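You operate a simulated robot arm through the tools that you are given. There is no shell and no other tool.

You are at the controls of a simulated two-armed robot. One attempt, no reset.

JOB
Put the bearing that says "6206 C4" from the top of the steel table on the green tray and the bearing marked "6206 C5" on the middle of the wall shelf. Open the tool stand drawer, put the number three disc in the inside of the tool stand drawer and shut the drawer again. Put the brush from the top of the packing table on the metal ring on the steel shelf under the spout. Put the 170 mm shaft from the top of the packing table on the top of the grey cabinet and the 150 mm shaft on the steel shelf under the spout. Do these in any order.

It is judged by the outcome, as a careful person would: the job done as asked, and still so three seconds after it is handed in. It fails if anything else is knocked over, pushed out of place, dropped, spilled or broken.

ROBOT AND FRAMES
Two 6-joint arms with two-finger grippers on one trunk, on a base that drives. Base frame: it is fixed to the floor where the robot stands at the start and does not move with it; the origin is under the middle of the robot, x ahead of it, y to its left, z up; the surface under the hand at the start is at about z = 820. Lengths are in mm, angles in degrees, forces in N, time in s.
The left shoulder is at the start at [30, 178, 963], the right one opposite. With the tool pointing down near the work surface each hand reaches from about 400 to 840 mm from the robot's upright axis, wherever it stands, measured 20 degrees to its own side. Places, roughly: bearing [250, 250, 750]; brush (3x3x19 cm) [-3400, -6300, 900]; green tray (23x17 cm) [280, -1080, 820]; inside of the tool stand drawer [-3200, -1500, 700]; metal ring [-5250, -5000, 500]; middle of the wall shelf (12x15 cm) [-140, 1420, 880]; number three disc [-5250, -2000, 1000]; shaft [-3750, -6250, 1000]; steel shelf under the spout (30x20 cm) [-5160, -4880, 540]; tool stand drawer [-3100, -1500, 700]; top of the grey cabinet [-5400, -5500, 900]. Payload 2.54 kg a hand.
The tool frame of a hand sits at the grasp point between the pads (the TCP): z along the fingers, y along the line on which they close. The tips reach 30 mm beyond it. The gripper opens to 116 mm. The gripper's body begins 95 mm behind the TCP.
Orientation is that of the tool frame in the base frame, as [roll, pitch, yaw] about the fixed x, y, z axes, in that order (R = Rz(yaw) Ry(pitch) Rx(roll)). With the fingers straight down and closing along the base's y, the tool's x points along the base's -x, its y along +y and its z along -z.

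CONTROLS
- The arms move only by the tool send_rows. It takes "left_rows", "right_rows" or both (then of equal length, played together; a hand with none holds still); each is text: rows parted by semicolons, each of 7 numbers parted by spaces: the shift along the base's x, y, z in mm, then the turn, a rotation vector about the base's x, y, z in degrees, then the opening in per cent of the stroke, from 0 (shut) to 100 (fully open). In form: tx ty tz ax ay az grip; .... A call has 1 to 20 rows; each row shifts and turns the commanded pose from where the row before left it. Each row takes 0.2 s and may step no farther than 50 mm and 8.6 degrees from the row before; otherwise, or with a gripper value out of range, the whole call is refused. A pose out of reach is approached as far as the arm can. The call stops where the force on the tool passes 40 N (or 10 N more than at its start, if that is more) or the arm is blocked; 0.2 s more then pass. The fingers move at their own pace (about 153 mm/s each) and stop on an object; they squeeze with about 23 N. The grip force told is the motor's: it shows also when the fingers shut on nothing. Time passes only in rows, and 0.2 s behind the last, so rows that do not move let the fingers close. It gives the time, the measured TCP pose, the force on the tool (base axes), the opening and the grip force at its end, in the units of the frame above (readings bear some noise), with the torque about the TCP (base axes, N m) and any sound that the robot's microphone picked up, and new pictures: "show" is both (left out), scene, wrist or none (wrist: the cameras of the hands that moved).
- Cameras (640 x 400 px; columns grow to the right, rows downward): "scene" is now at [23.3, 45.8, 1674.8]; the picture's right is [0.65, -0.76, 0.00], its down [-0.64, -0.55, -0.53] and it looks along [0.40, 0.34, -0.85] (base axes); focal length 288 px, centre (320, 200). "left" rides on the left gripper at [69, 15, -122] in its tool frame; the picture's right is [-0.21, 0.98, 0.00], its down [-0.83, -0.18, -0.53] and it looks along [-0.52, -0.11, 0.85] (tool axes); focal length 251 px, centre (320, 200). "right" rides on the right gripper at [69, -15, -122] in its tool frame; the picture's right is [0.21, 0.98, 0.00], its down [-0.83, 0.18, -0.53] and it looks along [-0.52, 0.11, 0.85] (tool axes); focal length 251 px, centre (320, 200). There is no depth. A picture from a camera that has moved, and an enlarged one, comes with that camera's place and axes in the base frame and with its lens.
- lift_body(by): slides the trunk up (or, below 0, down) by that many mm; the arms and the scene camera ride with it, the base frame stays. It gives what a move gives, with no picture.
- base_move(legs): drives the robot by 1 to 6 legs, each [ahead, left, turn to the left] in mm, mm and degrees, along the robot's own axes; the way and the turn of a leg run together, so that a leg with both is an arc; at most 1500 mm and 180 degrees a leg. The arms and the cameras ride along, it lands a little off, and it stops where it bumps. It gives what a move gives, and a new picture of the scene camera.
- aim_head(pan, tilt): turns the head with the scene camera to pan (to the left, within 143 degrees either way) and tilt (down, from -29 to 69), counted from straight ahead of the robot. It gives what a move gives, and a new picture of the scene camera.
- enlarge(camera, box): a new picture of the part [left, top, right, bottom] of that camera's present view, enlarged. The clock stands still meanwhile.
- sign_off(): hands the job in; it is judged then, once.

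Places have to be worked out from the pictures, the camera data and where the tool is seen. Open the grippers and draw the arms clear of the work before you hand the job in, unless the task says otherwise.

The tools are called by a JSON object that holds its "method" and its "body". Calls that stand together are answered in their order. send_rows: Moves the arms, as the interface text tells. Its arguments: {"type":"object","properties":{"left_rows":{"type":"string"},"right_rows":{"type":"string"},"show":{"type":"string","enum":["both","scene","wrist","none"]}},"required":[]} The other tools are called the same way: lift_body (by) slides the trunk up or down; base_move (legs) drives the base; aim_head (pan, tilt) turns the head that bears the scene camera; enlarge (camera, box) takes an enlarged picture of a part of a camera's view; sign_off () hands the job in.

At the start:

```text
time: 0.0
left_ee_pos: [310.5, 408.7, 1088.8]
left_orientation: [180.0, 0.0, -180.0]
left_wrist_force: [-0.6, -0.8, -0.3]
left_moment: [0.01, 0.0, -0.02]
left_gripper_width: 115.7
left_grasp_force: 0.1
right_ee_pos: [596.9, 109.7, 1041.5]
right_orientation: [-180.0, -0.1, -180.0]
right_wrist_force: [-0.4, -0.4, -0.2]
right_moment: [-0.01, 0.01, 0.04]
right_gripper_width: 115.9
right_grasp_force: 0.0
trunk travel left (down, up): [-175.0, 365.0]
robot x, y, heading: [-0.8, -1.9, -0.0]
head pan, tilt: [40.5, 58.0]
```

scene: 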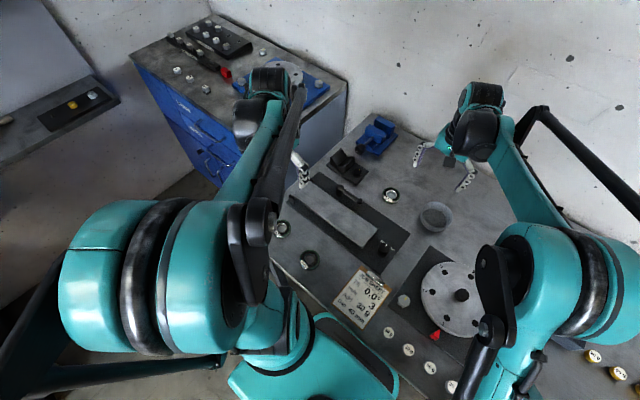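
right: 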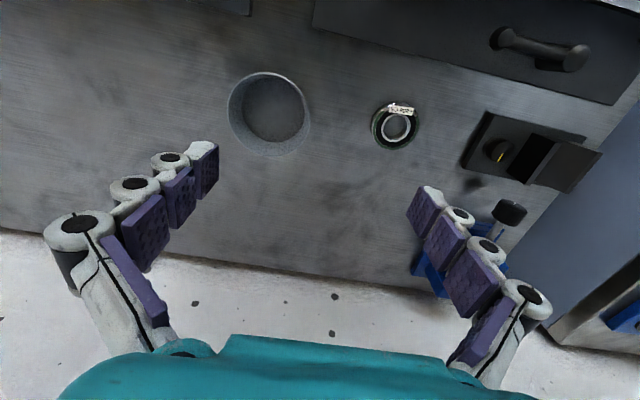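
left: 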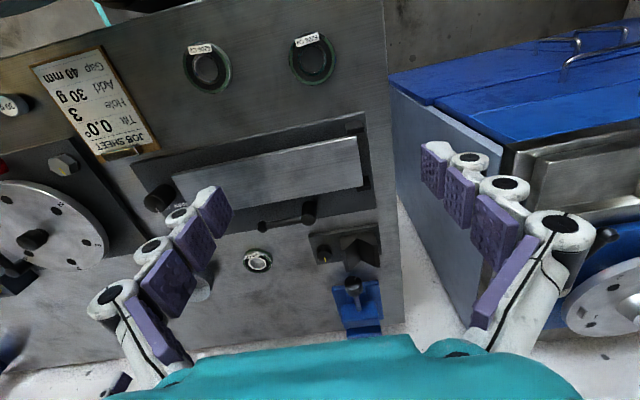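

The pictures show three bearings on the steel table, each with a small label. I enlarge them to read the markings.

{"method": "enlarge", "body": {"camera": "left", "box": [160, 20, 360, 120]}}

{"method": "enlarge", "body": {"camera": "right", "box": [340, 80, 460, 170]}}

{"method": "enlarge", "body": {"camera": "scene", "box": [250, 160, 470, 300]}}

```text
3.20 times, centred on (260, 70) of left
camera zoom: at [241.6, 426.0, 1213.8], right [0.21, 0.98, 0.0], down [0.83, -0.18, 0.53], along [0.52, -0.11, -0.85], focal length 805 px, centre (512, 616)
```

zoom: 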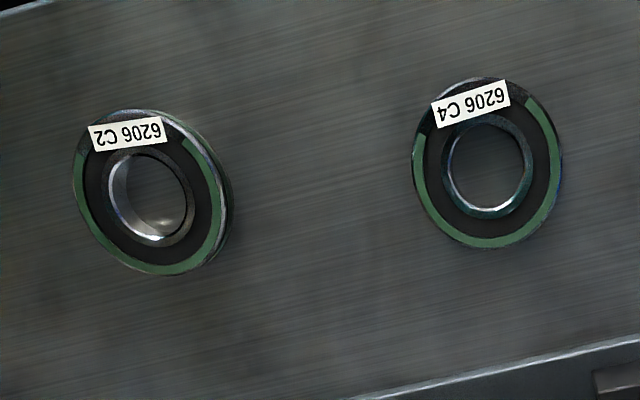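

```text
4.44 times, centred on (400, 125) of right
camera zoom: at [526.2, 95.3, 1164.3], right [-0.21, 0.98, 0.0], down [0.83, 0.18, 0.53], along [0.52, 0.11, -0.85], focal length 1118 px, centre (-36, 533)
```

zoom: 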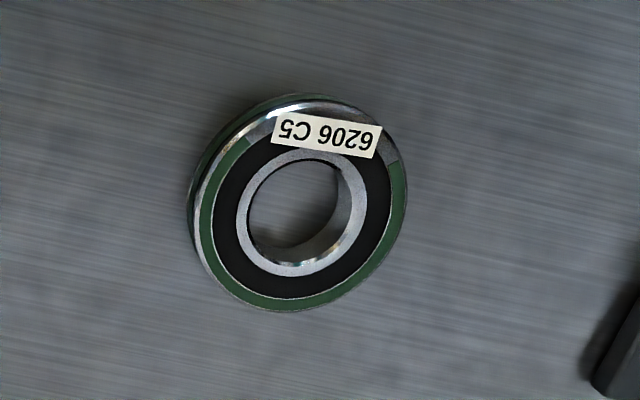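

```text
2.86 times, centred on (360, 230) of scene
camera zoom: at [23.3, 45.8, 1674.8], right [0.65, -0.76, 0.0], down [-0.64, -0.55, -0.53], along [0.4, 0.34, -0.85], focal length 824 px, centre (206, 114)
```

zoom: 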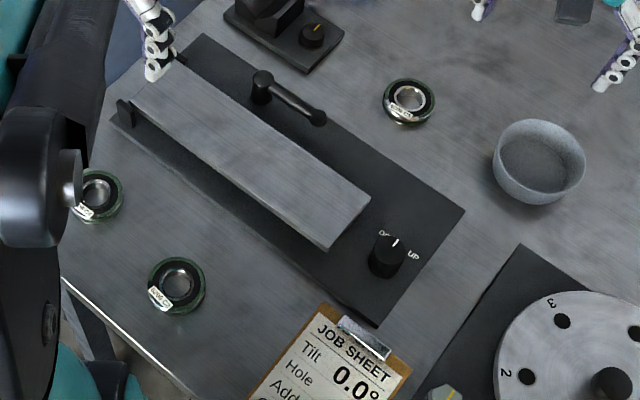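

The three bearings read C2 at about [238, 273], C4 at about [257, 410] and C5 at about [597, 210] on the table. Before moving anything I look around with the head to learn the room.

{"method": "aim_head", "body": {"pan": -60, "tilt": 35}}

{"method": "aim_head", "body": {"pan": 0, "tilt": 45}}

{"method": "aim_head", "body": {"pan": 90, "tilt": 35}}

{"method": "aim_head", "body": {"pan": 140, "tilt": 25}}

{"method": "aim_head", "body": {"pan": -120, "tilt": 25}}

```text
time: 1.8
left_ee_pos: [309.7, 411.3, 1090.3]
left_orientation: [-180.0, 0.1, 180.0]
left_wrist_force: [-0.4, 0.2, -0.6]
left_moment: [0.01, 0.01, 0.04]
left_gripper_width: 116.1
left_grasp_force: 0.1
right_ee_pos: [596.8, 109.6, 1041.3]
right_orientation: [180.0, 0.0, 180.0]
right_wrist_force: [-0.7, 0.5, 0.0]
right_moment: [0.02, 0.02, 0.0]
right_gripper_width: 116.3
right_grasp_force: 0.0
trunk travel left (down, up): [-175.0, 365.0]
robot x, y, heading: [-1.0, 4.1, 0.2]
head pan, tilt: [-60.0, 35.0]
camera scene: at [15.0, -75.3, 1706.7], right [-0.87, -0.5, 0.0], down [-0.29, 0.5, -0.82], along [0.41, -0.71, -0.57], focal length 288 px, centre (320, 200)
```

scene: 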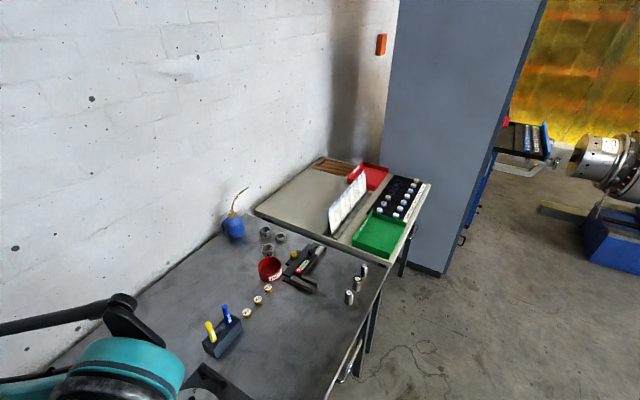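

```text
time: 3.1
left_ee_pos: [309.9, 410.3, 1089.6]
left_orientation: [180.0, 0.0, 179.9]
left_wrist_force: [0.9, -0.2, -0.1]
left_moment: [0.0, 0.01, 0.05]
left_gripper_width: 115.7
left_grasp_force: 0.0
right_ee_pos: [596.4, 110.3, 1041.1]
right_orientation: [180.0, 0.0, -180.0]
right_wrist_force: [-0.3, -0.8, 0.1]
right_moment: [-0.01, 0.01, -0.03]
right_gripper_width: 116.1
right_grasp_force: 0.0
trunk travel left (down, up): [-175.0, 365.0]
robot x, y, heading: [-1.6, 0.4, 0.1]
head pan, tilt: [0.0, 45.0]
camera scene: at [52.3, 0.9, 1691.9], right [0.0, -1.0, 0.0], down [-0.71, 0.0, -0.71], along [0.71, 0.0, -0.71], focal length 288 px, centre (320, 200)
```

scene: 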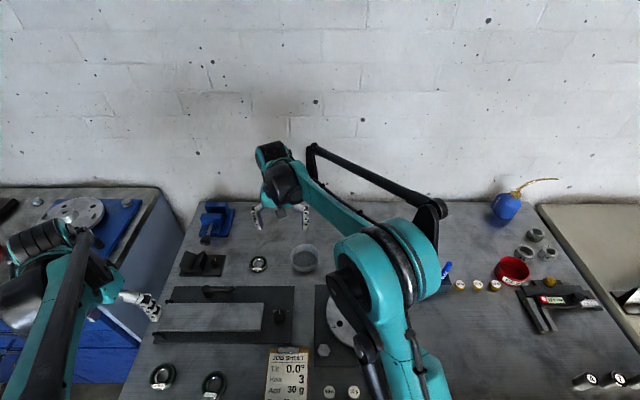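

```text
time: 4.7
left_ee_pos: [310.8, 409.5, 1088.7]
left_orientation: [-180.0, 0.0, 179.9]
left_wrist_force: [0.2, 0.8, 0.3]
left_moment: [-0.02, -0.02, 0.0]
left_gripper_width: 116.1
left_grasp_force: 0.0
right_ee_pos: [596.6, 109.3, 1042.2]
right_orientation: [180.0, 0.1, 179.9]
right_wrist_force: [0.8, 0.1, 0.0]
right_moment: [0.03, 0.03, -0.02]
right_gripper_width: 116.1
right_grasp_force: 0.1
trunk travel left (down, up): [-175.0, 365.0]
robot x, y, heading: [0.8, 2.0, -0.1]
head pan, tilt: [90.0, 35.0]
camera scene: at [-29.0, 89.0, 1706.7], right [1.0, 0.0, 0.0], down [0.0, -0.57, -0.82], along [0.0, 0.82, -0.57], focal length 288 px, centre (320, 200)
```

scene: 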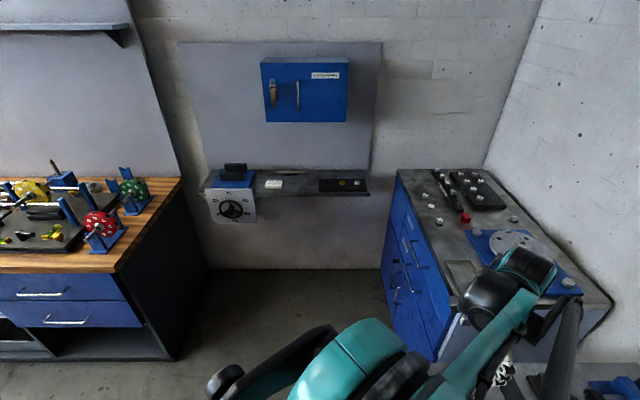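

```text
time: 5.9
left_ee_pos: [309.7, 410.8, 1090.9]
left_orientation: [-180.0, 0.0, -179.9]
left_wrist_force: [-0.3, -0.7, 0.3]
left_moment: [0.01, -0.03, 0.01]
left_gripper_width: 116.2
left_grasp_force: 0.0
right_ee_pos: [596.5, 109.5, 1041.4]
right_orientation: [-180.0, 0.0, 180.0]
right_wrist_force: [-0.5, 0.0, -0.1]
right_moment: [0.0, 0.04, 0.0]
right_gripper_width: 115.9
right_grasp_force: 0.0
trunk travel left (down, up): [-175.0, 365.0]
robot x, y, heading: [0.4, -0.6, -0.1]
head pan, tilt: [140.0, 25.0]
camera scene: at [-99.6, 60.2, 1722.5], right [0.64, 0.77, 0.0], down [0.32, -0.27, -0.91], along [-0.69, 0.58, -0.42], focal length 288 px, centre (320, 200)
```

scene: 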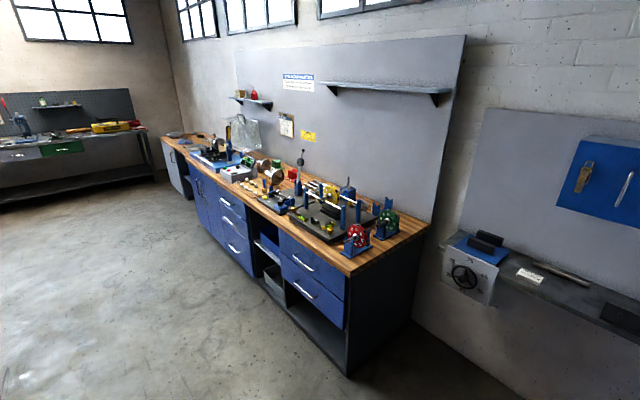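

```text
time: 9.5
left_ee_pos: [309.8, 411.8, 1090.6]
left_orientation: [-180.0, 0.0, -180.0]
left_wrist_force: [0.5, -0.1, -0.2]
left_moment: [-0.05, -0.01, -0.01]
left_gripper_width: 116.0
left_grasp_force: 0.1
right_ee_pos: [595.9, 110.1, 1041.3]
right_orientation: [180.0, 0.1, 180.0]
right_wrist_force: [-0.9, 0.2, -0.5]
right_moment: [0.03, 0.03, 0.03]
right_gripper_width: 116.0
right_grasp_force: 0.1
trunk travel left (down, up): [-175.0, 365.0]
robot x, y, heading: [-2.9, -0.5, -0.0]
head pan, tilt: [-120.0, 25.0]
camera scene: at [-75.1, -78.9, 1722.5], right [-0.87, 0.5, 0.0], down [0.21, 0.37, -0.91], along [-0.45, -0.79, -0.42], focal length 288 px, centre (320, 200)
```

scene: 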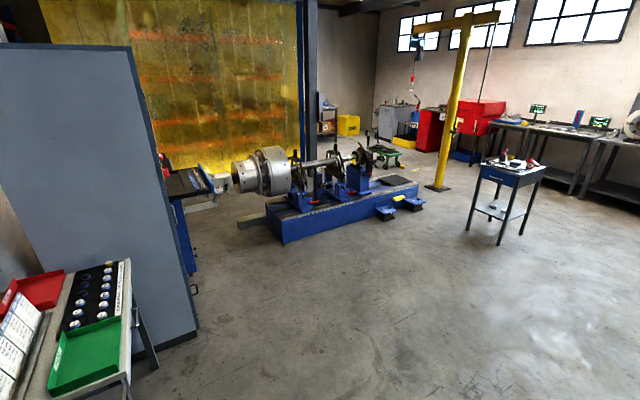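

The room is mapped roughly: wall shelf to the left, green tray to the right, other stations behind. Now I lower both hands to hover over C4 (left hand) and C5 (right hand) and check the alignment with the wrist cameras.

{"method": "send_rows", "body": {"left_rows": "-27 0 -40 0 0 0 100; -26 0 -45 0 0 0 100; 0 0 -45 0 0 0 100; 0 0 -10 0 0 0 100", "right_rows": "0 40 -20 0 0 0 100; 0 40 -30 0 0 0 100; 0 20 -40 0 0 0 100; 0 0 -5 0 0 0 100", "show": "wrist"}}

```text
refused: row 2 steps farther than a row can; nothing moved
```

One row was a bit too long (52 mm); I resend with shorter steps.

{"method": "send_rows", "body": {"left_rows": "-27 0 -38 0 0 0 100; -26 0 -38 0 0 0 100; 0 0 -45 0 0 0 100; 0 0 -20 0 0 0 100", "right_rows": "0 40 -20 0 0 0 100; 0 40 -25 0 0 0 100; 0 20 -40 0 0 0 100; 0 0 -10 0 0 0 100", "show": "wrist"}}

```text
time: 10.5
left_ee_pos: [256.4, 409.6, 948.8]
left_orientation: [-179.9, 0.0, -180.0]
left_wrist_force: [-0.3, -0.4, -1.2]
left_moment: [0.01, 0.0, -0.04]
left_gripper_width: 115.8
left_grasp_force: 0.1
right_ee_pos: [596.6, 209.9, 945.6]
right_orientation: [-180.0, -0.1, -180.0]
right_wrist_force: [-0.6, -0.6, 0.2]
right_moment: [0.03, -0.01, -0.02]
right_gripper_width: 116.0
right_grasp_force: 0.1
trunk travel left (down, up): [-175.0, 365.0]
robot x, y, heading: [-1.4, 5.2, -0.1]
head pan, tilt: [-120.0, 25.0]
camera right: at [527.8, 195.1, 1069.0], right [-0.21, 0.98, 0.0], down [0.83, 0.18, 0.53], along [0.52, 0.11, -0.85], focal length 251 px, centre (320, 200)
camera left: at [188.2, 425.1, 1071.3], right [0.21, 0.98, 0.0], down [0.83, -0.18, 0.53], along [0.52, -0.11, -0.85], focal length 251 px, centre (320, 200)
```

right: 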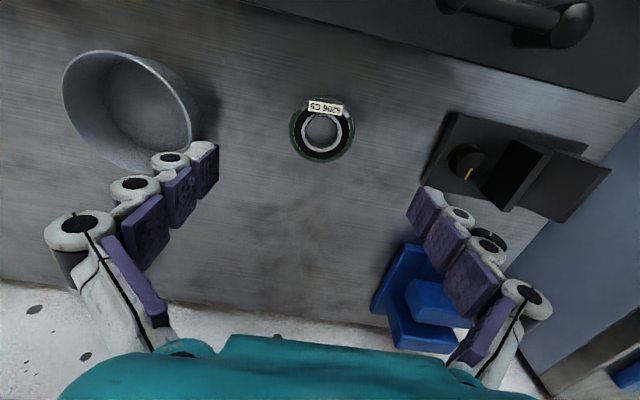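
left: 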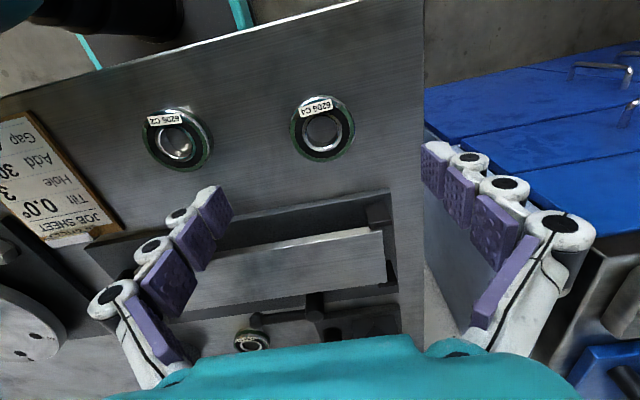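

Both hands are centred within 3 mm of their bearings (C4 ≈ [256, 413], C5 ≈ [594, 211]). I lower both to grip height with small corrections.

{"method": "send_rows", "body": {"left_rows": "0 3 -45 0 0 0 100; 0 0 -35 0 0 0 100; 0 0 -14 0 0 0 100", "right_rows": "-2 1 -45 0 0 0 100; 0 0 -35 0 0 0 100; 0 0 -11 0 0 0 100", "show": "wrist"}}

```text
time: 11.3
left_ee_pos: [263.3, 420.5, 879.8]
left_orientation: [-179.9, 0.0, 179.9]
left_wrist_force: [0.3, 0.6, -0.3]
left_moment: [0.04, -0.03, -0.02]
left_gripper_width: 116.2
left_grasp_force: 0.0
left hand out of reach, approached as far as the arm can: row 2, 3
right_ee_pos: [593.9, 211.3, 855.5]
right_orientation: [179.9, 0.0, -180.0]
right_wrist_force: [0.4, -0.4, 0.9]
right_moment: [-0.03, 0.02, -0.04]
right_gripper_width: 116.1
right_grasp_force: 0.0
trunk travel left (down, up): [-175.0, 365.0]
robot x, y, heading: [4.0, -1.0, 0.1]
head pan, tilt: [-120.0, 25.0]
camera right: at [524.7, 196.4, 977.7], right [-0.21, 0.98, 0.0], down [0.83, 0.18, 0.53], along [0.52, 0.11, -0.85], focal length 251 px, centre (320, 200)
camera left: at [195.2, 435.3, 1002.3], right [0.21, 0.98, 0.0], down [0.83, -0.18, 0.53], along [0.52, -0.12, -0.85], focal length 251 px, centre (320, 200)
```

right: 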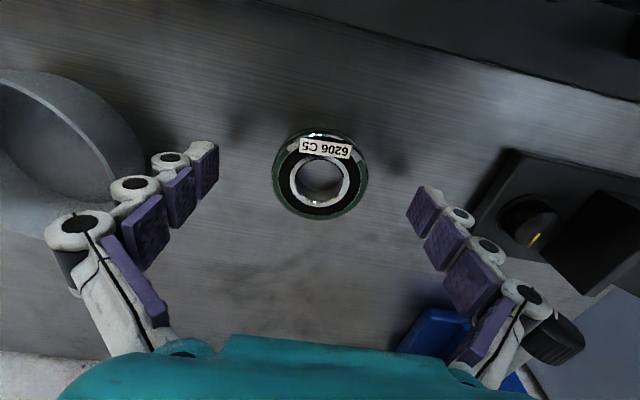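
left: 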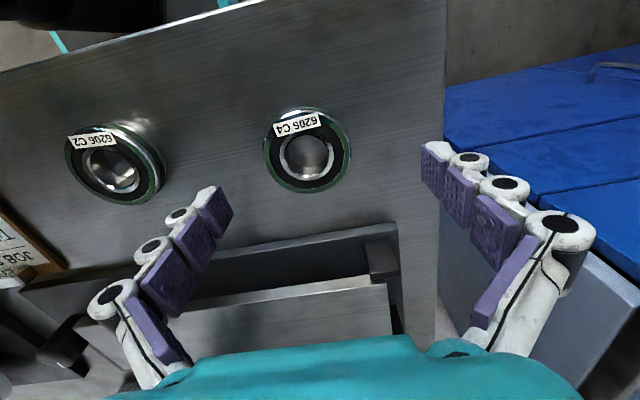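

The right hand is set around C5 at grip height; the left hand is too close to its shoulder to get down. I close the right hand on C5 now, and raise the left hand back up.

{"method": "send_rows", "body": {"left_rows": "0 0 40 0 0 0 100; 0 0 40 0 0 0 100; 0 0 0 0 0 0 100; 0 0 0 0 0 0 100", "right_rows": "0 0 0 0 0 0 0; 0 0 0 0 0 0 0; 0 0 0 0 0 0 0; 0 0 0 0 0 0 0", "show": "wrist"}}

```text
time: 12.3
left_ee_pos: [263.1, 420.0, 959.3]
left_orientation: [-180.0, -0.1, -179.9]
left_wrist_force: [0.0, 0.4, 0.3]
left_moment: [0.01, 0.03, -0.02]
left_gripper_width: 115.9
left_grasp_force: 0.0
right_ee_pos: [594.2, 211.6, 855.1]
right_orientation: [-180.0, -0.1, -180.0]
right_wrist_force: [0.2, -0.7, 1.7]
right_moment: [0.05, 0.0, 0.02]
right_gripper_width: 61.3
right_grasp_force: 22.8
trunk travel left (down, up): [-175.0, 365.0]
robot x, y, heading: [-1.6, 0.0, 0.0]
head pan, tilt: [-120.0, 25.0]
camera right: at [524.6, 196.1, 978.0], right [-0.21, 0.98, 0.0], down [0.83, 0.18, 0.53], along [0.52, 0.11, -0.85], focal length 251 px, centre (320, 200)
camera left: at [194.4, 434.5, 1084.0], right [0.21, 0.98, 0.0], down [0.83, -0.18, 0.53], along [0.52, -0.11, -0.85], focal length 251 px, centre (320, 200)
```

right: 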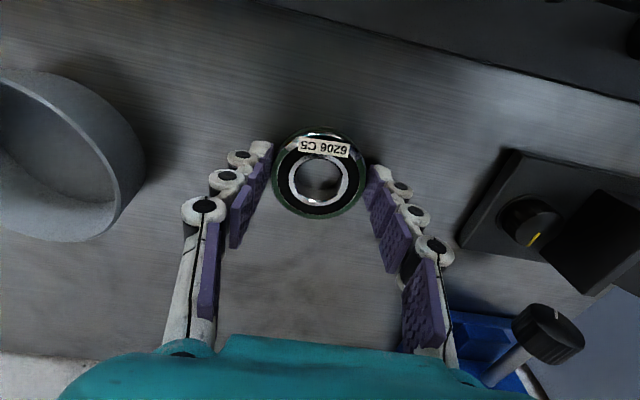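
left: 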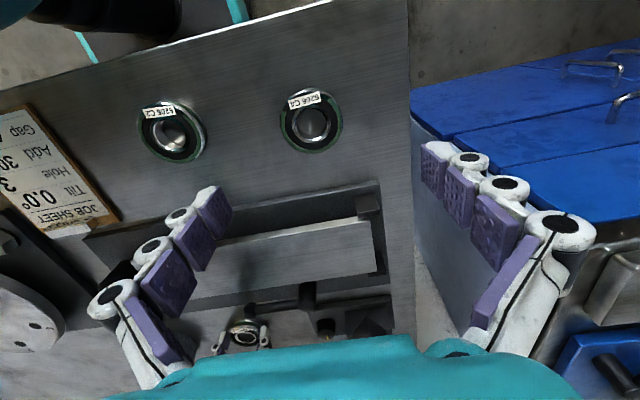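

C5 is gripped (width 61.3 mm, 22.8 N). I lift it straight up and check it stays in the hand.

{"method": "send_rows", "body": {"right_rows": "0 0 20 0 0 0 0; 0 0 40 0 0 0 0; 0 0 45 0 0 0 0; 0 0 45 0 0 0 0; 0 0 0 0 0 0 0", "show": "wrist"}}

{"method": "aim_head", "body": {"pan": 20, "tilt": 60}}

```text
time: 13.5
left_ee_pos: [262.9, 418.8, 960.7]
left_orientation: [180.0, 0.0, -180.0]
left_wrist_force: [-0.3, -0.1, -0.7]
left_moment: [-0.03, 0.02, 0.01]
left_gripper_width: 116.0
left_grasp_force: 0.1
right_ee_pos: [595.5, 210.4, 1006.4]
right_orientation: [180.0, 0.0, 179.9]
right_wrist_force: [-0.4, 0.2, -2.2]
right_moment: [0.03, 0.01, 0.01]
right_gripper_width: 61.2
right_grasp_force: 22.8
trunk travel left (down, up): [-175.0, 365.0]
robot x, y, heading: [-0.5, -0.3, -0.1]
head pan, tilt: [-120.0, 25.0]
camera right: at [525.9, 195.8, 1129.6], right [-0.21, 0.98, 0.0], down [0.83, 0.18, 0.53], along [0.52, 0.11, -0.85], focal length 251 px, centre (320, 200)
```

right: 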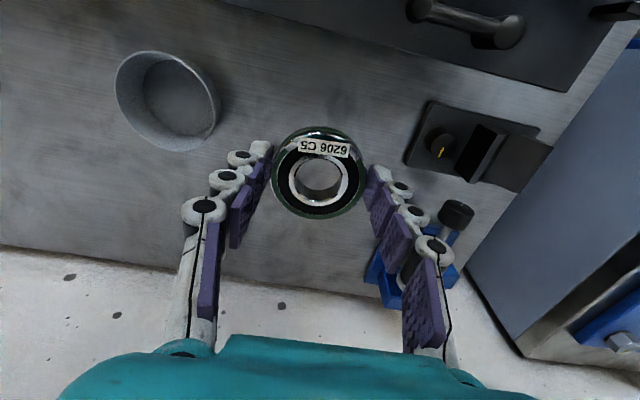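

```text
time: 15.8
left_ee_pos: [263.3, 419.6, 960.2]
left_orientation: [180.0, -0.1, 180.0]
left_wrist_force: [0.7, 0.4, -0.1]
left_moment: [-0.06, -0.01, 0.02]
left_gripper_width: 115.9
left_grasp_force: 0.0
right_ee_pos: [595.6, 211.1, 1007.0]
right_orientation: [-180.0, 0.0, -179.8]
right_wrist_force: [-0.3, 0.4, -1.7]
right_moment: [0.0, -0.02, -0.02]
right_gripper_width: 61.5
right_grasp_force: 22.8
trunk travel left (down, up): [-175.0, 365.0]
robot x, y, heading: [2.4, -0.8, 0.2]
head pan, tilt: [20.0, 60.0]
camera scene: at [33.8, 23.8, 1672.4], right [0.34, -0.94, 0.0], down [-0.81, -0.3, -0.5], along [0.47, 0.17, -0.87], focal length 288 px, centre (320, 200)
```

scene: 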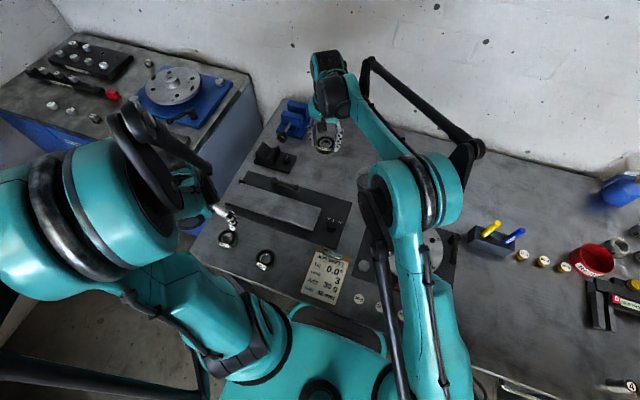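

C5 is safely held at z ≈ 1007. I back the base off 200 mm so the left hand can get down to C4.

{"method": "base_move", "body": {"legs": [[-200, 0, 0]]}}

```text
time: 17.4
left_ee_pos: [64.0, 419.6, 960.7]
left_orientation: [-180.0, 0.1, 179.9]
left_wrist_force: [-0.3, -0.4, 0.9]
left_moment: [-0.01, -0.04, 0.0]
left_gripper_width: 116.1
left_grasp_force: 0.1
right_ee_pos: [395.6, 210.1, 1006.1]
right_orientation: [180.0, 0.1, 179.7]
right_wrist_force: [-1.7, 1.5, -1.7]
right_moment: [0.0, 0.0, 0.0]
right_gripper_width: 61.2
right_grasp_force: 22.9
trunk travel left (down, up): [-175.0, 365.0]
robot x, y, heading: [-199.8, -1.3, -0.3]
head pan, tilt: [20.0, 60.0]
camera scene: at [-166.8, 24.1, 1672.4], right [0.34, -0.94, 0.0], down [-0.81, -0.29, -0.5], along [0.47, 0.17, -0.87], focal length 288 px, centre (320, 200)
```

scene: 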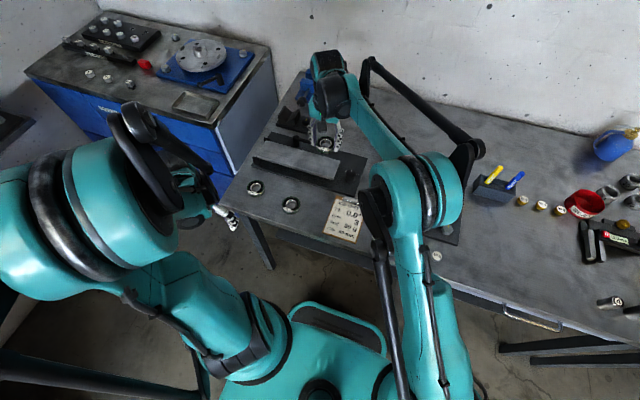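

The left hand is now at [64, 420, 961]. I move it forward over C4, and shift the right hand a little to the right to keep the hands apart.

{"method": "send_rows", "body": {"left_rows": "48 -2 0 0 0 0 100; 48 -2 0 0 0 0 100; 48 -2 0 0 0 0 100; 48 -1 0 0 0 0 100; 0 0 -15 0 0 0 100", "right_rows": "0 -30 10 0 0 0 0; 0 -30 10 0 0 0 0; 0 -30 10 0 0 0 0; 0 -30 10 0 0 0 0; 0 0 0 0 0 0 0", "show": "wrist"}}

```text
time: 18.6
left_ee_pos: [257.3, 414.0, 945.0]
left_orientation: [-180.0, 0.0, 179.8]
left_wrist_force: [0.1, -0.8, -0.2]
left_moment: [-0.01, -0.03, -0.01]
left_gripper_width: 116.0
left_grasp_force: 0.1
right_ee_pos: [396.7, 90.7, 1046.4]
right_orientation: [180.0, 0.0, 179.8]
right_wrist_force: [1.0, 0.4, -2.6]
right_moment: [-0.02, -0.01, -0.03]
right_gripper_width: 61.4
right_grasp_force: 22.6
trunk travel left (down, up): [-175.0, 365.0]
robot x, y, heading: [-201.9, -1.5, -0.3]
head pan, tilt: [20.0, 60.0]
camera right: at [327.4, 76.1, 1170.3], right [-0.21, 0.98, 0.0], down [0.83, 0.18, 0.53], along [0.52, 0.11, -0.85], focal length 251 px, centre (320, 200)
camera left: at [188.9, 429.1, 1067.7], right [0.22, 0.98, 0.0], down [0.83, -0.18, 0.53], along [0.52, -0.12, -0.85], focal length 251 px, centre (320, 200)
```

right: 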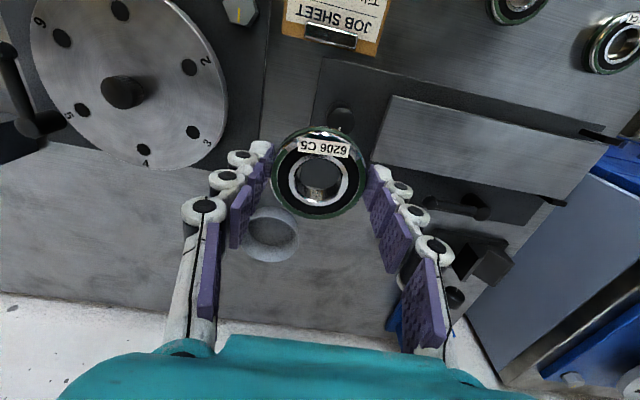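
left: 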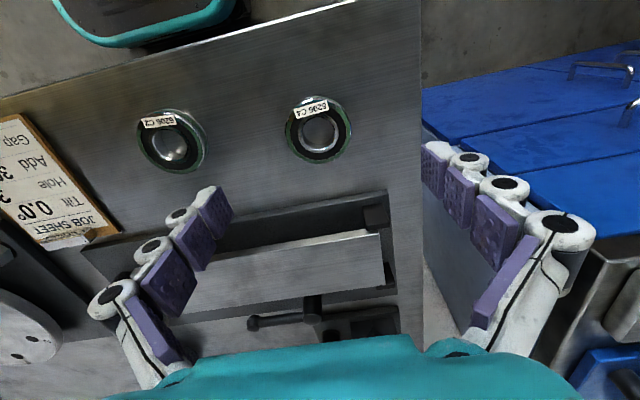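

C4 measures at [256, 412], right under the left hand. I lower the left hand to grip height.

{"method": "send_rows", "body": {"left_rows": "-1 -2 -45 0 0 0 100; 0 0 -35 0 0 0 100; 0 0 -11 0 0 0 100; 0 0 0 0 0 0 100", "show": "wrist"}}

```text
time: 19.6
left_ee_pos: [256.1, 411.5, 854.8]
left_orientation: [180.0, 0.0, 179.8]
left_wrist_force: [-0.7, -1.1, -0.5]
left_moment: [0.0, 0.01, -0.01]
left_gripper_width: 116.1
left_grasp_force: 0.2
right_ee_pos: [397.2, 90.3, 1046.8]
right_orientation: [180.0, 0.0, 179.8]
right_wrist_force: [-0.7, -0.4, -3.1]
right_moment: [0.0, 0.01, 0.0]
right_gripper_width: 61.2
right_grasp_force: 22.7
trunk travel left (down, up): [-175.0, 365.0]
robot x, y, heading: [-198.2, 0.5, -0.4]
head pan, tilt: [20.0, 60.0]
camera left: at [187.5, 426.2, 977.8], right [0.22, 0.98, 0.0], down [0.83, -0.18, 0.53], along [0.52, -0.12, -0.85], focal length 251 px, centre (320, 200)
```

left: 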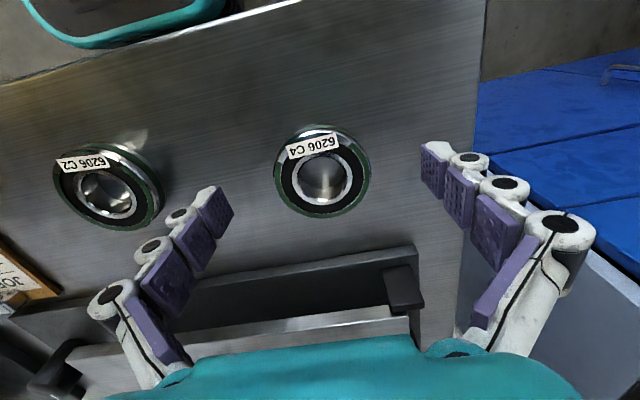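

The left hand straddles C4 cleanly. I close on it and lift.

{"method": "send_rows", "body": {"left_rows": "0 0 0 0 0 0 0; 0 0 0 0 0 0 0; 0 0 0 0 0 0 0; 0 0 0 0 0 0 0; 0 0 20 0 0 0 0; 0 0 40 0 0 0 0; 0 0 45 0 0 0 0; 0 0 45 0 0 0 0; 0 0 40 0 0 0 0", "show": "both"}}

```text
time: 21.6
left_ee_pos: [258.5, 411.7, 1045.5]
left_orientation: [180.0, 0.0, 179.8]
left_wrist_force: [-0.1, -0.9, -1.9]
left_moment: [0.01, 0.02, 0.0]
left_gripper_width: 61.3
left_grasp_force: 22.7
right_ee_pos: [397.5, 89.0, 1047.2]
right_orientation: [180.0, 0.1, 179.8]
right_wrist_force: [0.0, 0.0, -1.8]
right_moment: [0.02, -0.01, -0.02]
right_gripper_width: 60.9
right_grasp_force: 23.1
trunk travel left (down, up): [-175.0, 365.0]
robot x, y, heading: [-195.3, 0.9, -0.2]
head pan, tilt: [20.0, 60.0]
camera scene: at [-165.7, 23.4, 1672.4], right [0.34, -0.94, 0.0], down [-0.81, -0.29, -0.5], along [0.47, 0.17, -0.87], focal length 288 px, centre (320, 200)
camera left: at [190.1, 426.2, 1168.6], right [0.22, 0.98, 0.0], down [0.83, -0.18, 0.53], along [0.52, -0.12, -0.85], focal length 251 px, centre (320, 200)
```

scene: 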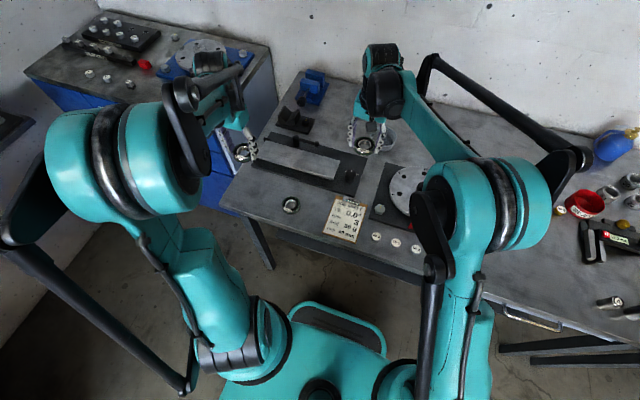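
left: 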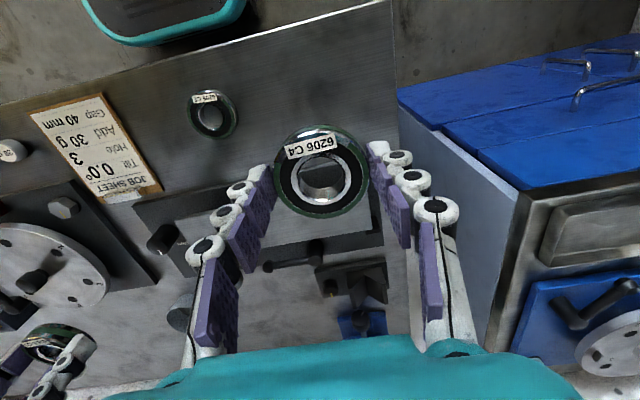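

Both bearings are held (61 mm, 23 N each). I bring the hands in to a compact carrying pose before driving to the wall shelf.

{"method": "send_rows", "body": {"left_rows": "0 -45 0 0 0 0 0; 0 -45 0 0 0 0 0; 0 -45 0 0 0 0 0; 0 -35 0 0 0 0 0; 0 0 0 0 0 0 0", "right_rows": "0 -45 0 0 0 0 0; 0 -45 0 0 0 0 0; 0 -45 0 0 0 0 0; 0 -45 0 0 0 0 0; 0 -45 0 0 0 0 0", "show": "none"}}

{"method": "base_move", "body": {"legs": [[-180, 0, 0], [0, 0, 90]]}}

{"method": "aim_head", "body": {"pan": 0, "tilt": 35}}

```text
time: 22.8
left_ee_pos: [254.9, 237.6, 1044.7]
left_orientation: [179.9, -0.1, 179.8]
left_wrist_force: [0.0, -0.1, -1.4]
left_moment: [0.01, -0.02, 0.0]
left_gripper_width: 61.4
left_grasp_force: 23.2
right_ee_pos: [396.2, -137.6, 1047.5]
right_orientation: [-179.9, 0.0, 179.9]
right_wrist_force: [-0.5, -0.2, -2.7]
right_moment: [0.03, 0.02, -0.04]
right_gripper_width: 61.5
right_grasp_force: 23.2
trunk travel left (down, up): [-175.0, 365.0]
robot x, y, heading: [-201.8, 2.2, -0.2]
head pan, tilt: [20.0, 60.0]
```

```text
time: 28.0
left_ee_pos: [-600.7, 464.5, 1044.4]
left_orientation: [180.0, 0.0, -92.4]
left_wrist_force: [-1.0, -0.4, -2.3]
left_moment: [-0.01, 0.0, 0.01]
left_gripper_width: 61.3
left_grasp_force: 23.2
right_ee_pos: [-221.6, 591.5, 1047.2]
right_orientation: [180.0, -0.1, -92.4]
right_wrist_force: [0.7, -0.3, -1.6]
right_moment: [-0.01, 0.02, 0.02]
right_gripper_width: 61.3
right_grasp_force: 23.6
trunk travel left (down, up): [-175.0, 365.0]
robot x, y, heading: [-377.5, 3.4, 87.7]
head pan, tilt: [20.0, 60.0]
camera scene: at [-400.7, 35.9, 1672.4], right [0.95, 0.3, 0.0], down [0.26, -0.83, -0.5], along [-0.15, 0.48, -0.87], focal length 288 px, centre (320, 200)
```

scene: 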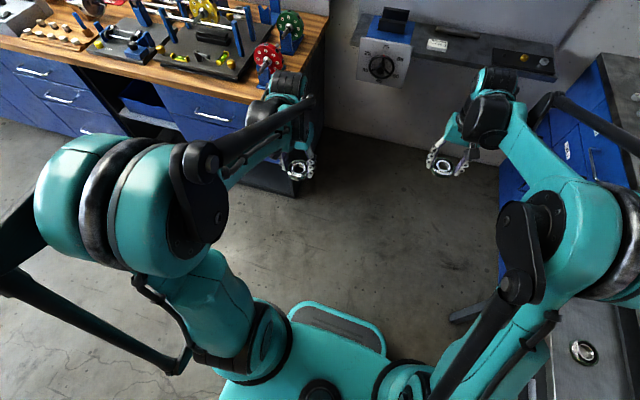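

```text
time: 28.9
left_ee_pos: [-601.3, 464.7, 1044.0]
left_orientation: [179.9, 0.0, -92.4]
left_wrist_force: [0.2, -0.2, -1.7]
left_moment: [-0.02, 0.04, 0.03]
left_gripper_width: 61.2
left_grasp_force: 22.9
right_ee_pos: [-221.1, 590.6, 1046.2]
right_orientation: [179.9, 0.0, -92.4]
right_wrist_force: [0.1, 0.6, -1.9]
right_moment: [0.02, 0.04, 0.01]
right_gripper_width: 61.4
right_grasp_force: 23.3
trunk travel left (down, up): [-175.0, 365.0]
robot x, y, heading: [-381.2, 0.7, 87.5]
head pan, tilt: [0.0, 35.0]
camera scene: at [-376.8, 60.4, 1706.6], right [1.0, -0.04, 0.0], down [-0.02, -0.57, -0.82], along [0.03, 0.82, -0.57], focal length 288 px, centre (320, 200)
```

scene: 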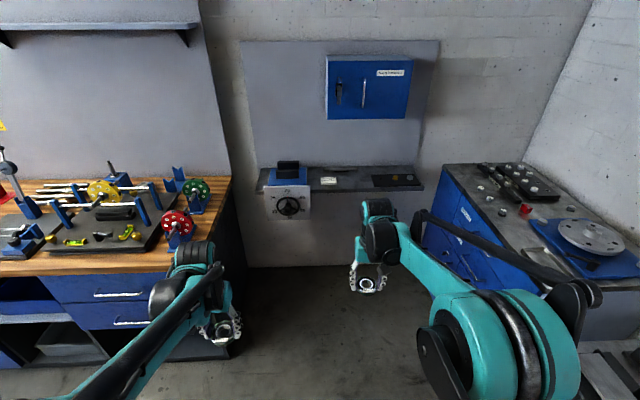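

The alcove is clear ahead: wall shelf from about x −650 to 230, wood bench ending near x −840, blue cabinet from x 410. Before driving in I look down beside the robot to judge the size of its base and the table corner.

{"method": "aim_head", "body": {"pan": -90, "tilt": 69}}

{"method": "aim_head", "body": {"pan": 90, "tilt": 69}}

```text
time: 30.5
left_ee_pos: [-600.8, 464.2, 1045.1]
left_orientation: [-180.0, 0.0, -92.4]
left_wrist_force: [-1.0, -0.2, -2.5]
left_moment: [0.01, -0.04, 0.02]
left_gripper_width: 61.3
left_grasp_force: 22.4
right_ee_pos: [-221.4, 591.8, 1046.5]
right_orientation: [180.0, 0.0, -92.4]
right_wrist_force: [-0.3, 0.0, -1.9]
right_moment: [-0.02, -0.01, 0.0]
right_gripper_width: 61.5
right_grasp_force: 22.8
trunk travel left (down, up): [-175.0, 365.0]
robot x, y, heading: [-379.2, 1.0, 87.6]
head pan, tilt: [-90.0, 68.8]
camera scene: at [-324.5, -29.9, 1663.0], right [-0.04, -1.0, 0.0], down [-0.93, 0.04, -0.36], along [0.36, -0.02, -0.93], focal length 288 px, centre (320, 200)
```

scene: 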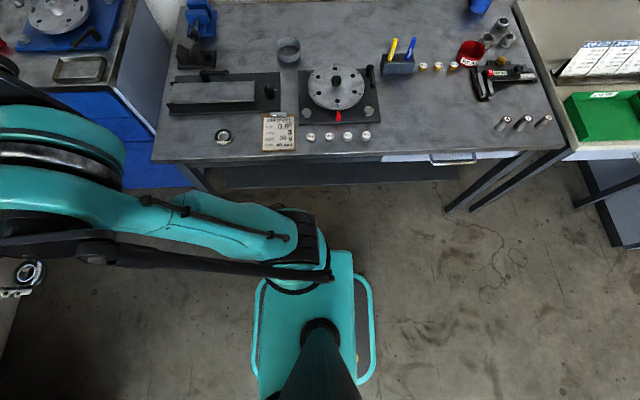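

```text
time: 33.2
left_ee_pos: [-600.3, 464.4, 1044.4]
left_orientation: [-179.9, 0.1, -92.4]
left_wrist_force: [0.7, 0.4, -2.8]
left_moment: [-0.02, 0.02, 0.04]
left_gripper_width: 61.3
left_grasp_force: 22.9
right_ee_pos: [-221.5, 591.2, 1046.5]
right_orientation: [180.0, 0.0, -92.4]
right_wrist_force: [0.0, -0.4, -2.3]
right_moment: [-0.01, 0.0, 0.0]
right_gripper_width: 61.1
right_grasp_force: 22.8
trunk travel left (down, up): [-175.0, 365.0]
robot x, y, heading: [-379.9, -0.1, 87.6]
head pan, tilt: [90.0, 68.8]
camera scene: at [-436.3, -25.2, 1663.0], right [0.04, 1.0, 0.0], down [0.93, -0.04, -0.36], along [-0.36, 0.01, -0.93], focal length 288 px, centre (320, 200)
```

scene: 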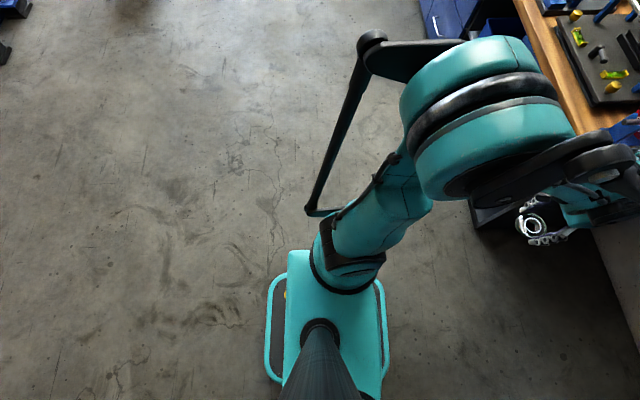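

The base is about 0.55 × 0.6 m, so it clears the table corner if I drive up at around x = −230. I retract the right hand 120 mm first, then turn and drive in.

{"method": "send_rows", "body": {"right_rows": "0 -40 0 0 0 0 0; 0 -40 0 0 0 0 0; 0 -40 0 0 0 0 0; 0 0 0 0 0 0 0", "show": "none"}}

{"method": "aim_head", "body": {"pan": 0, "tilt": 40}}

{"method": "base_move", "body": {"legs": [[600, -92, 0], [0, 0, 12.4]]}}

```text
time: 34.2
left_ee_pos: [-602.5, 466.6, 1043.5]
left_orientation: [179.9, -0.1, -92.4]
left_wrist_force: [0.0, 0.6, -2.1]
left_moment: [-0.06, 0.0, 0.02]
left_gripper_width: 61.2
left_grasp_force: 23.6
right_ee_pos: [-220.0, 472.1, 1046.9]
right_orientation: [-180.0, -0.1, -92.4]
right_wrist_force: [0.7, 1.0, -3.3]
right_moment: [-0.05, -0.01, -0.01]
right_gripper_width: 61.3
right_grasp_force: 23.3
trunk travel left (down, up): [-175.0, 365.0]
robot x, y, heading: [-382.5, 0.5, 87.8]
head pan, tilt: [90.0, 68.8]
```

```text
time: 35.9
left_ee_pos: [-601.5, 465.5, 1044.8]
left_orientation: [179.9, 0.0, -92.4]
left_wrist_force: [0.4, -0.3, -2.0]
left_moment: [-0.01, 0.02, 0.02]
left_gripper_width: 60.9
left_grasp_force: 22.7
right_ee_pos: [-221.0, 471.5, 1047.4]
right_orientation: [-180.0, 0.1, -92.4]
right_wrist_force: [-0.2, -1.2, -2.2]
right_moment: [0.04, -0.01, 0.0]
right_gripper_width: 61.0
right_grasp_force: 23.2
trunk travel left (down, up): [-175.0, 365.0]
robot x, y, heading: [-380.4, 4.1, 87.5]
head pan, tilt: [0.0, 40.0]
camera scene: at [-376.9, 57.3, 1699.1], right [1.0, -0.04, 0.0], down [-0.03, -0.64, -0.77], along [0.03, 0.77, -0.64], focal length 288 px, centre (320, 200)
```

scene: 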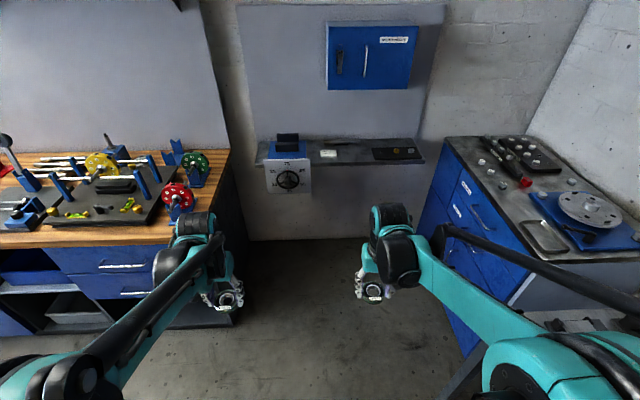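

```text
time: 40.1
left_ee_pos: [-585.5, 990.4, 1045.6]
left_orientation: [-180.0, -0.1, -79.3]
left_wrist_force: [-0.1, -0.4, -2.9]
left_moment: [0.01, -0.02, -0.02]
left_gripper_width: 61.2
left_grasp_force: 22.6
right_ee_pos: [-216.1, 1083.1, 1048.4]
right_orientation: [-179.9, -0.1, -79.5]
right_wrist_force: [-1.3, 0.6, -2.3]
right_moment: [-0.01, -0.01, 0.01]
right_gripper_width: 61.1
right_grasp_force: 22.8
trunk travel left (down, up): [-175.0, 365.0]
robot x, y, heading: [-263.6, 594.4, 100.4]
head pan, tilt: [0.0, 40.0]
camera scene: at [-275.2, 644.3, 1699.1], right [0.98, 0.18, 0.0], down [0.12, -0.63, -0.77], along [-0.14, 0.75, -0.64], focal length 288 px, centre (320, 200)
```

scene: 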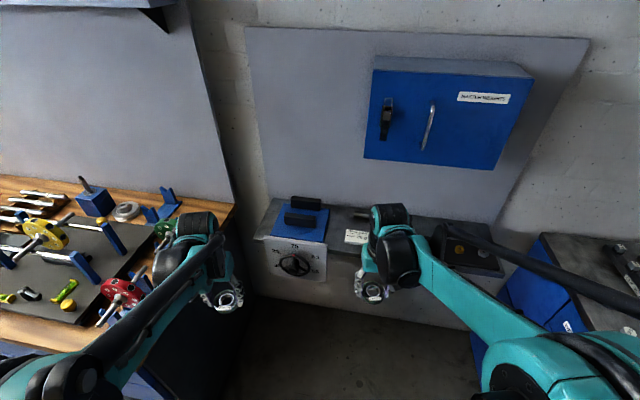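

The wall cabinet's underside is at about z 1245 with its front at y 1390, so I must go in low beneath it; the free middle of the shelf is between the paper and the black plate. I drive a bit closer, with the right hand still short of the shelf.

{"method": "base_move", "body": {"legs": [[160, -55, 0]]}}

{"method": "aim_head", "body": {"pan": 60, "tilt": 50}}

{"method": "aim_head", "body": {"pan": -20, "tilt": 42}}

```text
time: 41.5
left_ee_pos: [-561.7, 1160.7, 1044.1]
left_orientation: [179.9, -0.1, -79.5]
left_wrist_force: [0.3, 0.9, -2.9]
left_moment: [-0.05, -0.03, 0.03]
left_gripper_width: 61.4
left_grasp_force: 23.1
right_ee_pos: [-191.0, 1252.9, 1045.8]
right_orientation: [179.9, -0.1, -79.5]
right_wrist_force: [-0.6, -0.2, -2.5]
right_moment: [-0.02, -0.02, 0.0]
right_gripper_width: 61.1
right_grasp_force: 22.9
trunk travel left (down, up): [-175.0, 365.0]
robot x, y, heading: [-240.6, 759.0, 100.5]
head pan, tilt: [0.0, 40.0]
camera scene: at [-251.1, 814.4, 1699.0], right [0.98, 0.18, 0.0], down [0.12, -0.63, -0.77], along [-0.14, 0.75, -0.64], focal length 288 px, centre (320, 200)
```

scene: 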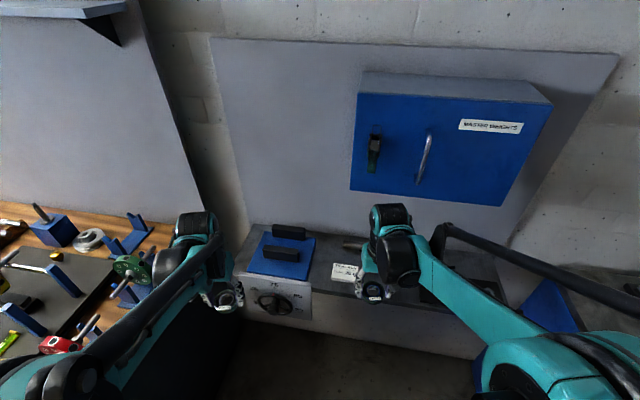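

```text
time: 42.8
left_ee_pos: [-560.7, 1159.0, 1044.1]
left_orientation: [-180.0, 0.0, -79.4]
left_wrist_force: [0.2, -0.2, -1.8]
left_moment: [0.0, -0.02, -0.01]
left_gripper_width: 61.3
left_grasp_force: 22.9
right_ee_pos: [-190.4, 1250.9, 1047.2]
right_orientation: [180.0, -0.1, -79.5]
right_wrist_force: [-0.1, 0.6, -2.3]
right_moment: [-0.02, 0.0, 0.0]
right_gripper_width: 61.1
right_grasp_force: 22.9
trunk travel left (down, up): [-175.0, 365.0]
robot x, y, heading: [-242.0, 756.8, 100.6]
head pan, tilt: [60.0, 50.0]
camera scene: at [-308.5, 754.8, 1685.0], right [0.33, 0.94, 0.0], down [0.72, -0.26, -0.64], along [-0.61, 0.21, -0.77], focal length 288 px, centre (320, 200)
```

scene: 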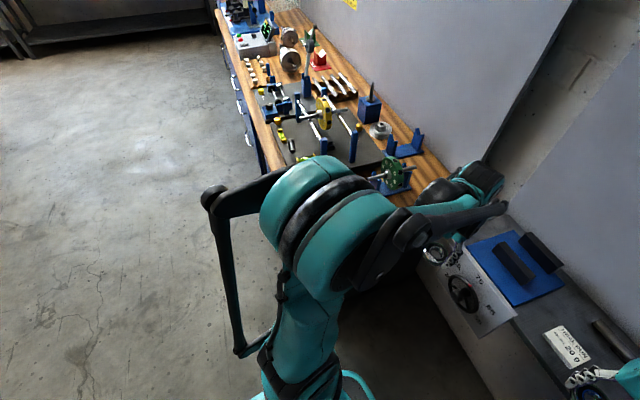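

```text
time: 44.4
left_ee_pos: [-560.9, 1159.6, 1045.1]
left_orientation: [-179.9, 0.0, -79.6]
left_wrist_force: [0.6, -0.6, -1.9]
left_moment: [-0.05, 0.0, 0.01]
left_gripper_width: 61.3
left_grasp_force: 22.8
right_ee_pos: [-191.5, 1251.6, 1047.2]
right_orientation: [-180.0, 0.0, -79.5]
right_wrist_force: [-0.7, -0.4, -2.8]
right_moment: [0.01, 0.0, 0.03]
right_gripper_width: 61.0
right_grasp_force: 23.1
trunk travel left (down, up): [-175.0, 365.0]
robot x, y, heading: [-238.9, 756.6, 100.2]
head pan, tilt: [-20.0, 42.0]
camera scene: at [-222.2, 811.4, 1696.2], right [0.99, -0.16, 0.0], down [-0.11, -0.66, -0.74], along [0.12, 0.73, -0.67], focal length 288 px, centre (320, 200)
```

scene: 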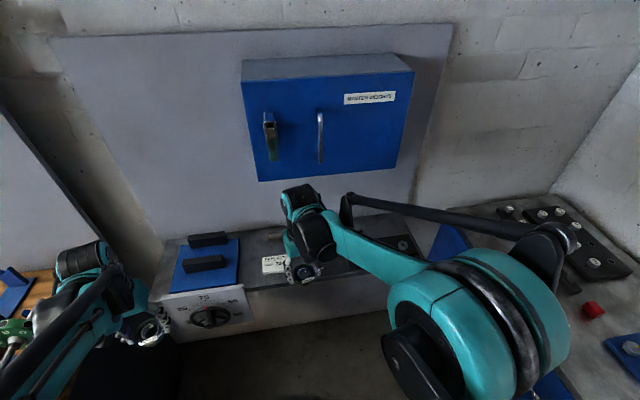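

Both arms are clear of the bench. I take a look through the right wrist camera at the shelf before lowering.

{"method": "send_rows", "body": {"right_rows": "10 -5 -10 0 0 0 0; 10 -5 -10 0 0 0 0", "show": "wrist"}}

{"method": "enlarge", "body": {"camera": "scene", "box": [160, 180, 440, 355]}}

```text
time: 45.0
left_ee_pos: [-561.2, 1159.6, 1044.7]
left_orientation: [179.9, 0.0, -79.6]
left_wrist_force: [-0.2, -1.0, -1.7]
left_moment: [0.02, 0.03, 0.0]
left_gripper_width: 61.1
left_grasp_force: 23.2
right_ee_pos: [-170.3, 1241.2, 1025.7]
right_orientation: [180.0, 0.0, -79.5]
right_wrist_force: [0.6, -0.3, -1.6]
right_moment: [-0.02, -0.02, -0.04]
right_gripper_width: 61.3
right_grasp_force: 22.4
trunk travel left (down, up): [-175.0, 365.0]
robot x, y, heading: [-238.3, 758.0, 100.9]
head pan, tilt: [-20.0, 42.0]
camera right: at [-143.8, 1176.5, 1148.6], right [-0.92, -0.39, 0.0], down [-0.33, 0.78, 0.53], along [-0.21, 0.49, -0.85], focal length 251 px, centre (320, 200)
```

right: 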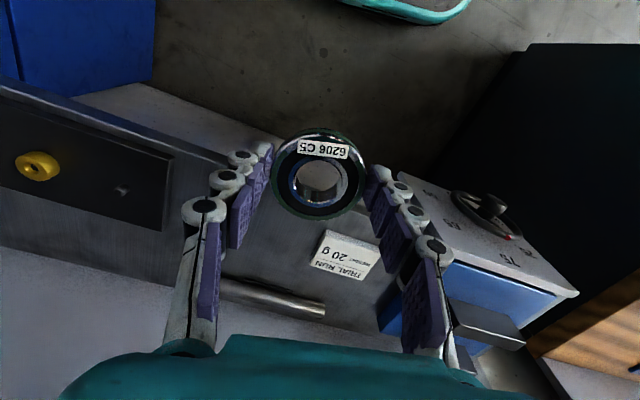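

```text
2.29 times, centred on (300, 268) of scene
camera zoom: at [-222.1, 811.5, 1696.2], right [0.99, -0.17, 0.0], down [-0.11, -0.66, -0.74], along [0.12, 0.73, -0.67], focal length 659 px, centre (366, 46)
```

zoom: 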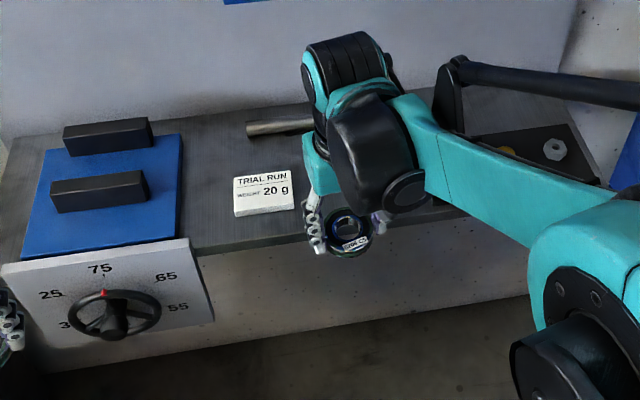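

From the wrist view the free spot lies between the card (ends x ≈ −236) and the black plate (starts x ≈ −32), with a rod at y ≈ 1515; I'll aim C5 at [−135, 1415]. I lower the hand in front of the shelf to about z 932 first.

{"method": "send_rows", "body": {"right_rows": "12 0 -35 0 0 0 0; 12 0 -35 0 0 0 0; 11 0 -24 0 0 0 0; 0 0 0 0 0 0 0", "show": "both"}}

```text
time: 46.0
left_ee_pos: [-560.9, 1160.0, 1044.6]
left_orientation: [-179.9, 0.1, -79.5]
left_wrist_force: [-0.1, 0.4, -2.3]
left_moment: [0.0, -0.05, 0.0]
left_gripper_width: 61.1
left_grasp_force: 23.2
right_ee_pos: [-136.4, 1241.9, 932.5]
right_orientation: [-180.0, 0.0, -79.5]
right_wrist_force: [-0.1, -0.3, -2.5]
right_moment: [0.01, 0.02, 0.01]
right_gripper_width: 60.7
right_grasp_force: 23.0
trunk travel left (down, up): [-175.0, 365.0]
robot x, y, heading: [-245.1, 757.7, 100.6]
head pan, tilt: [-20.0, 42.0]
camera scene: at [-222.3, 810.9, 1696.2], right [0.99, -0.17, 0.0], down [-0.11, -0.66, -0.74], along [0.12, 0.73, -0.67], focal length 288 px, centre (320, 200)
camera right: at [-111.0, 1175.8, 1055.1], right [-0.92, -0.39, 0.0], down [-0.33, 0.78, 0.53], along [-0.21, 0.49, -0.85], focal length 251 px, centre (320, 200)
```

scene: 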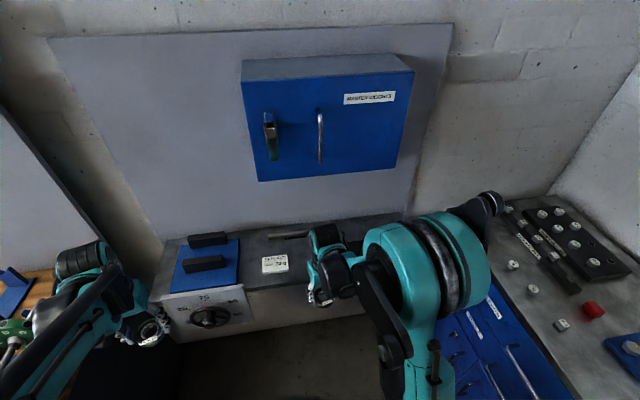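
right: 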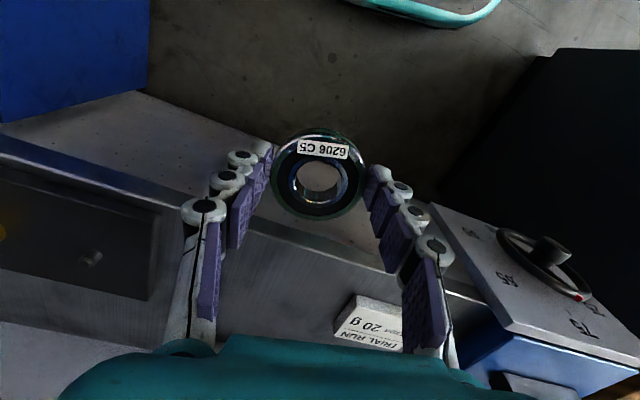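

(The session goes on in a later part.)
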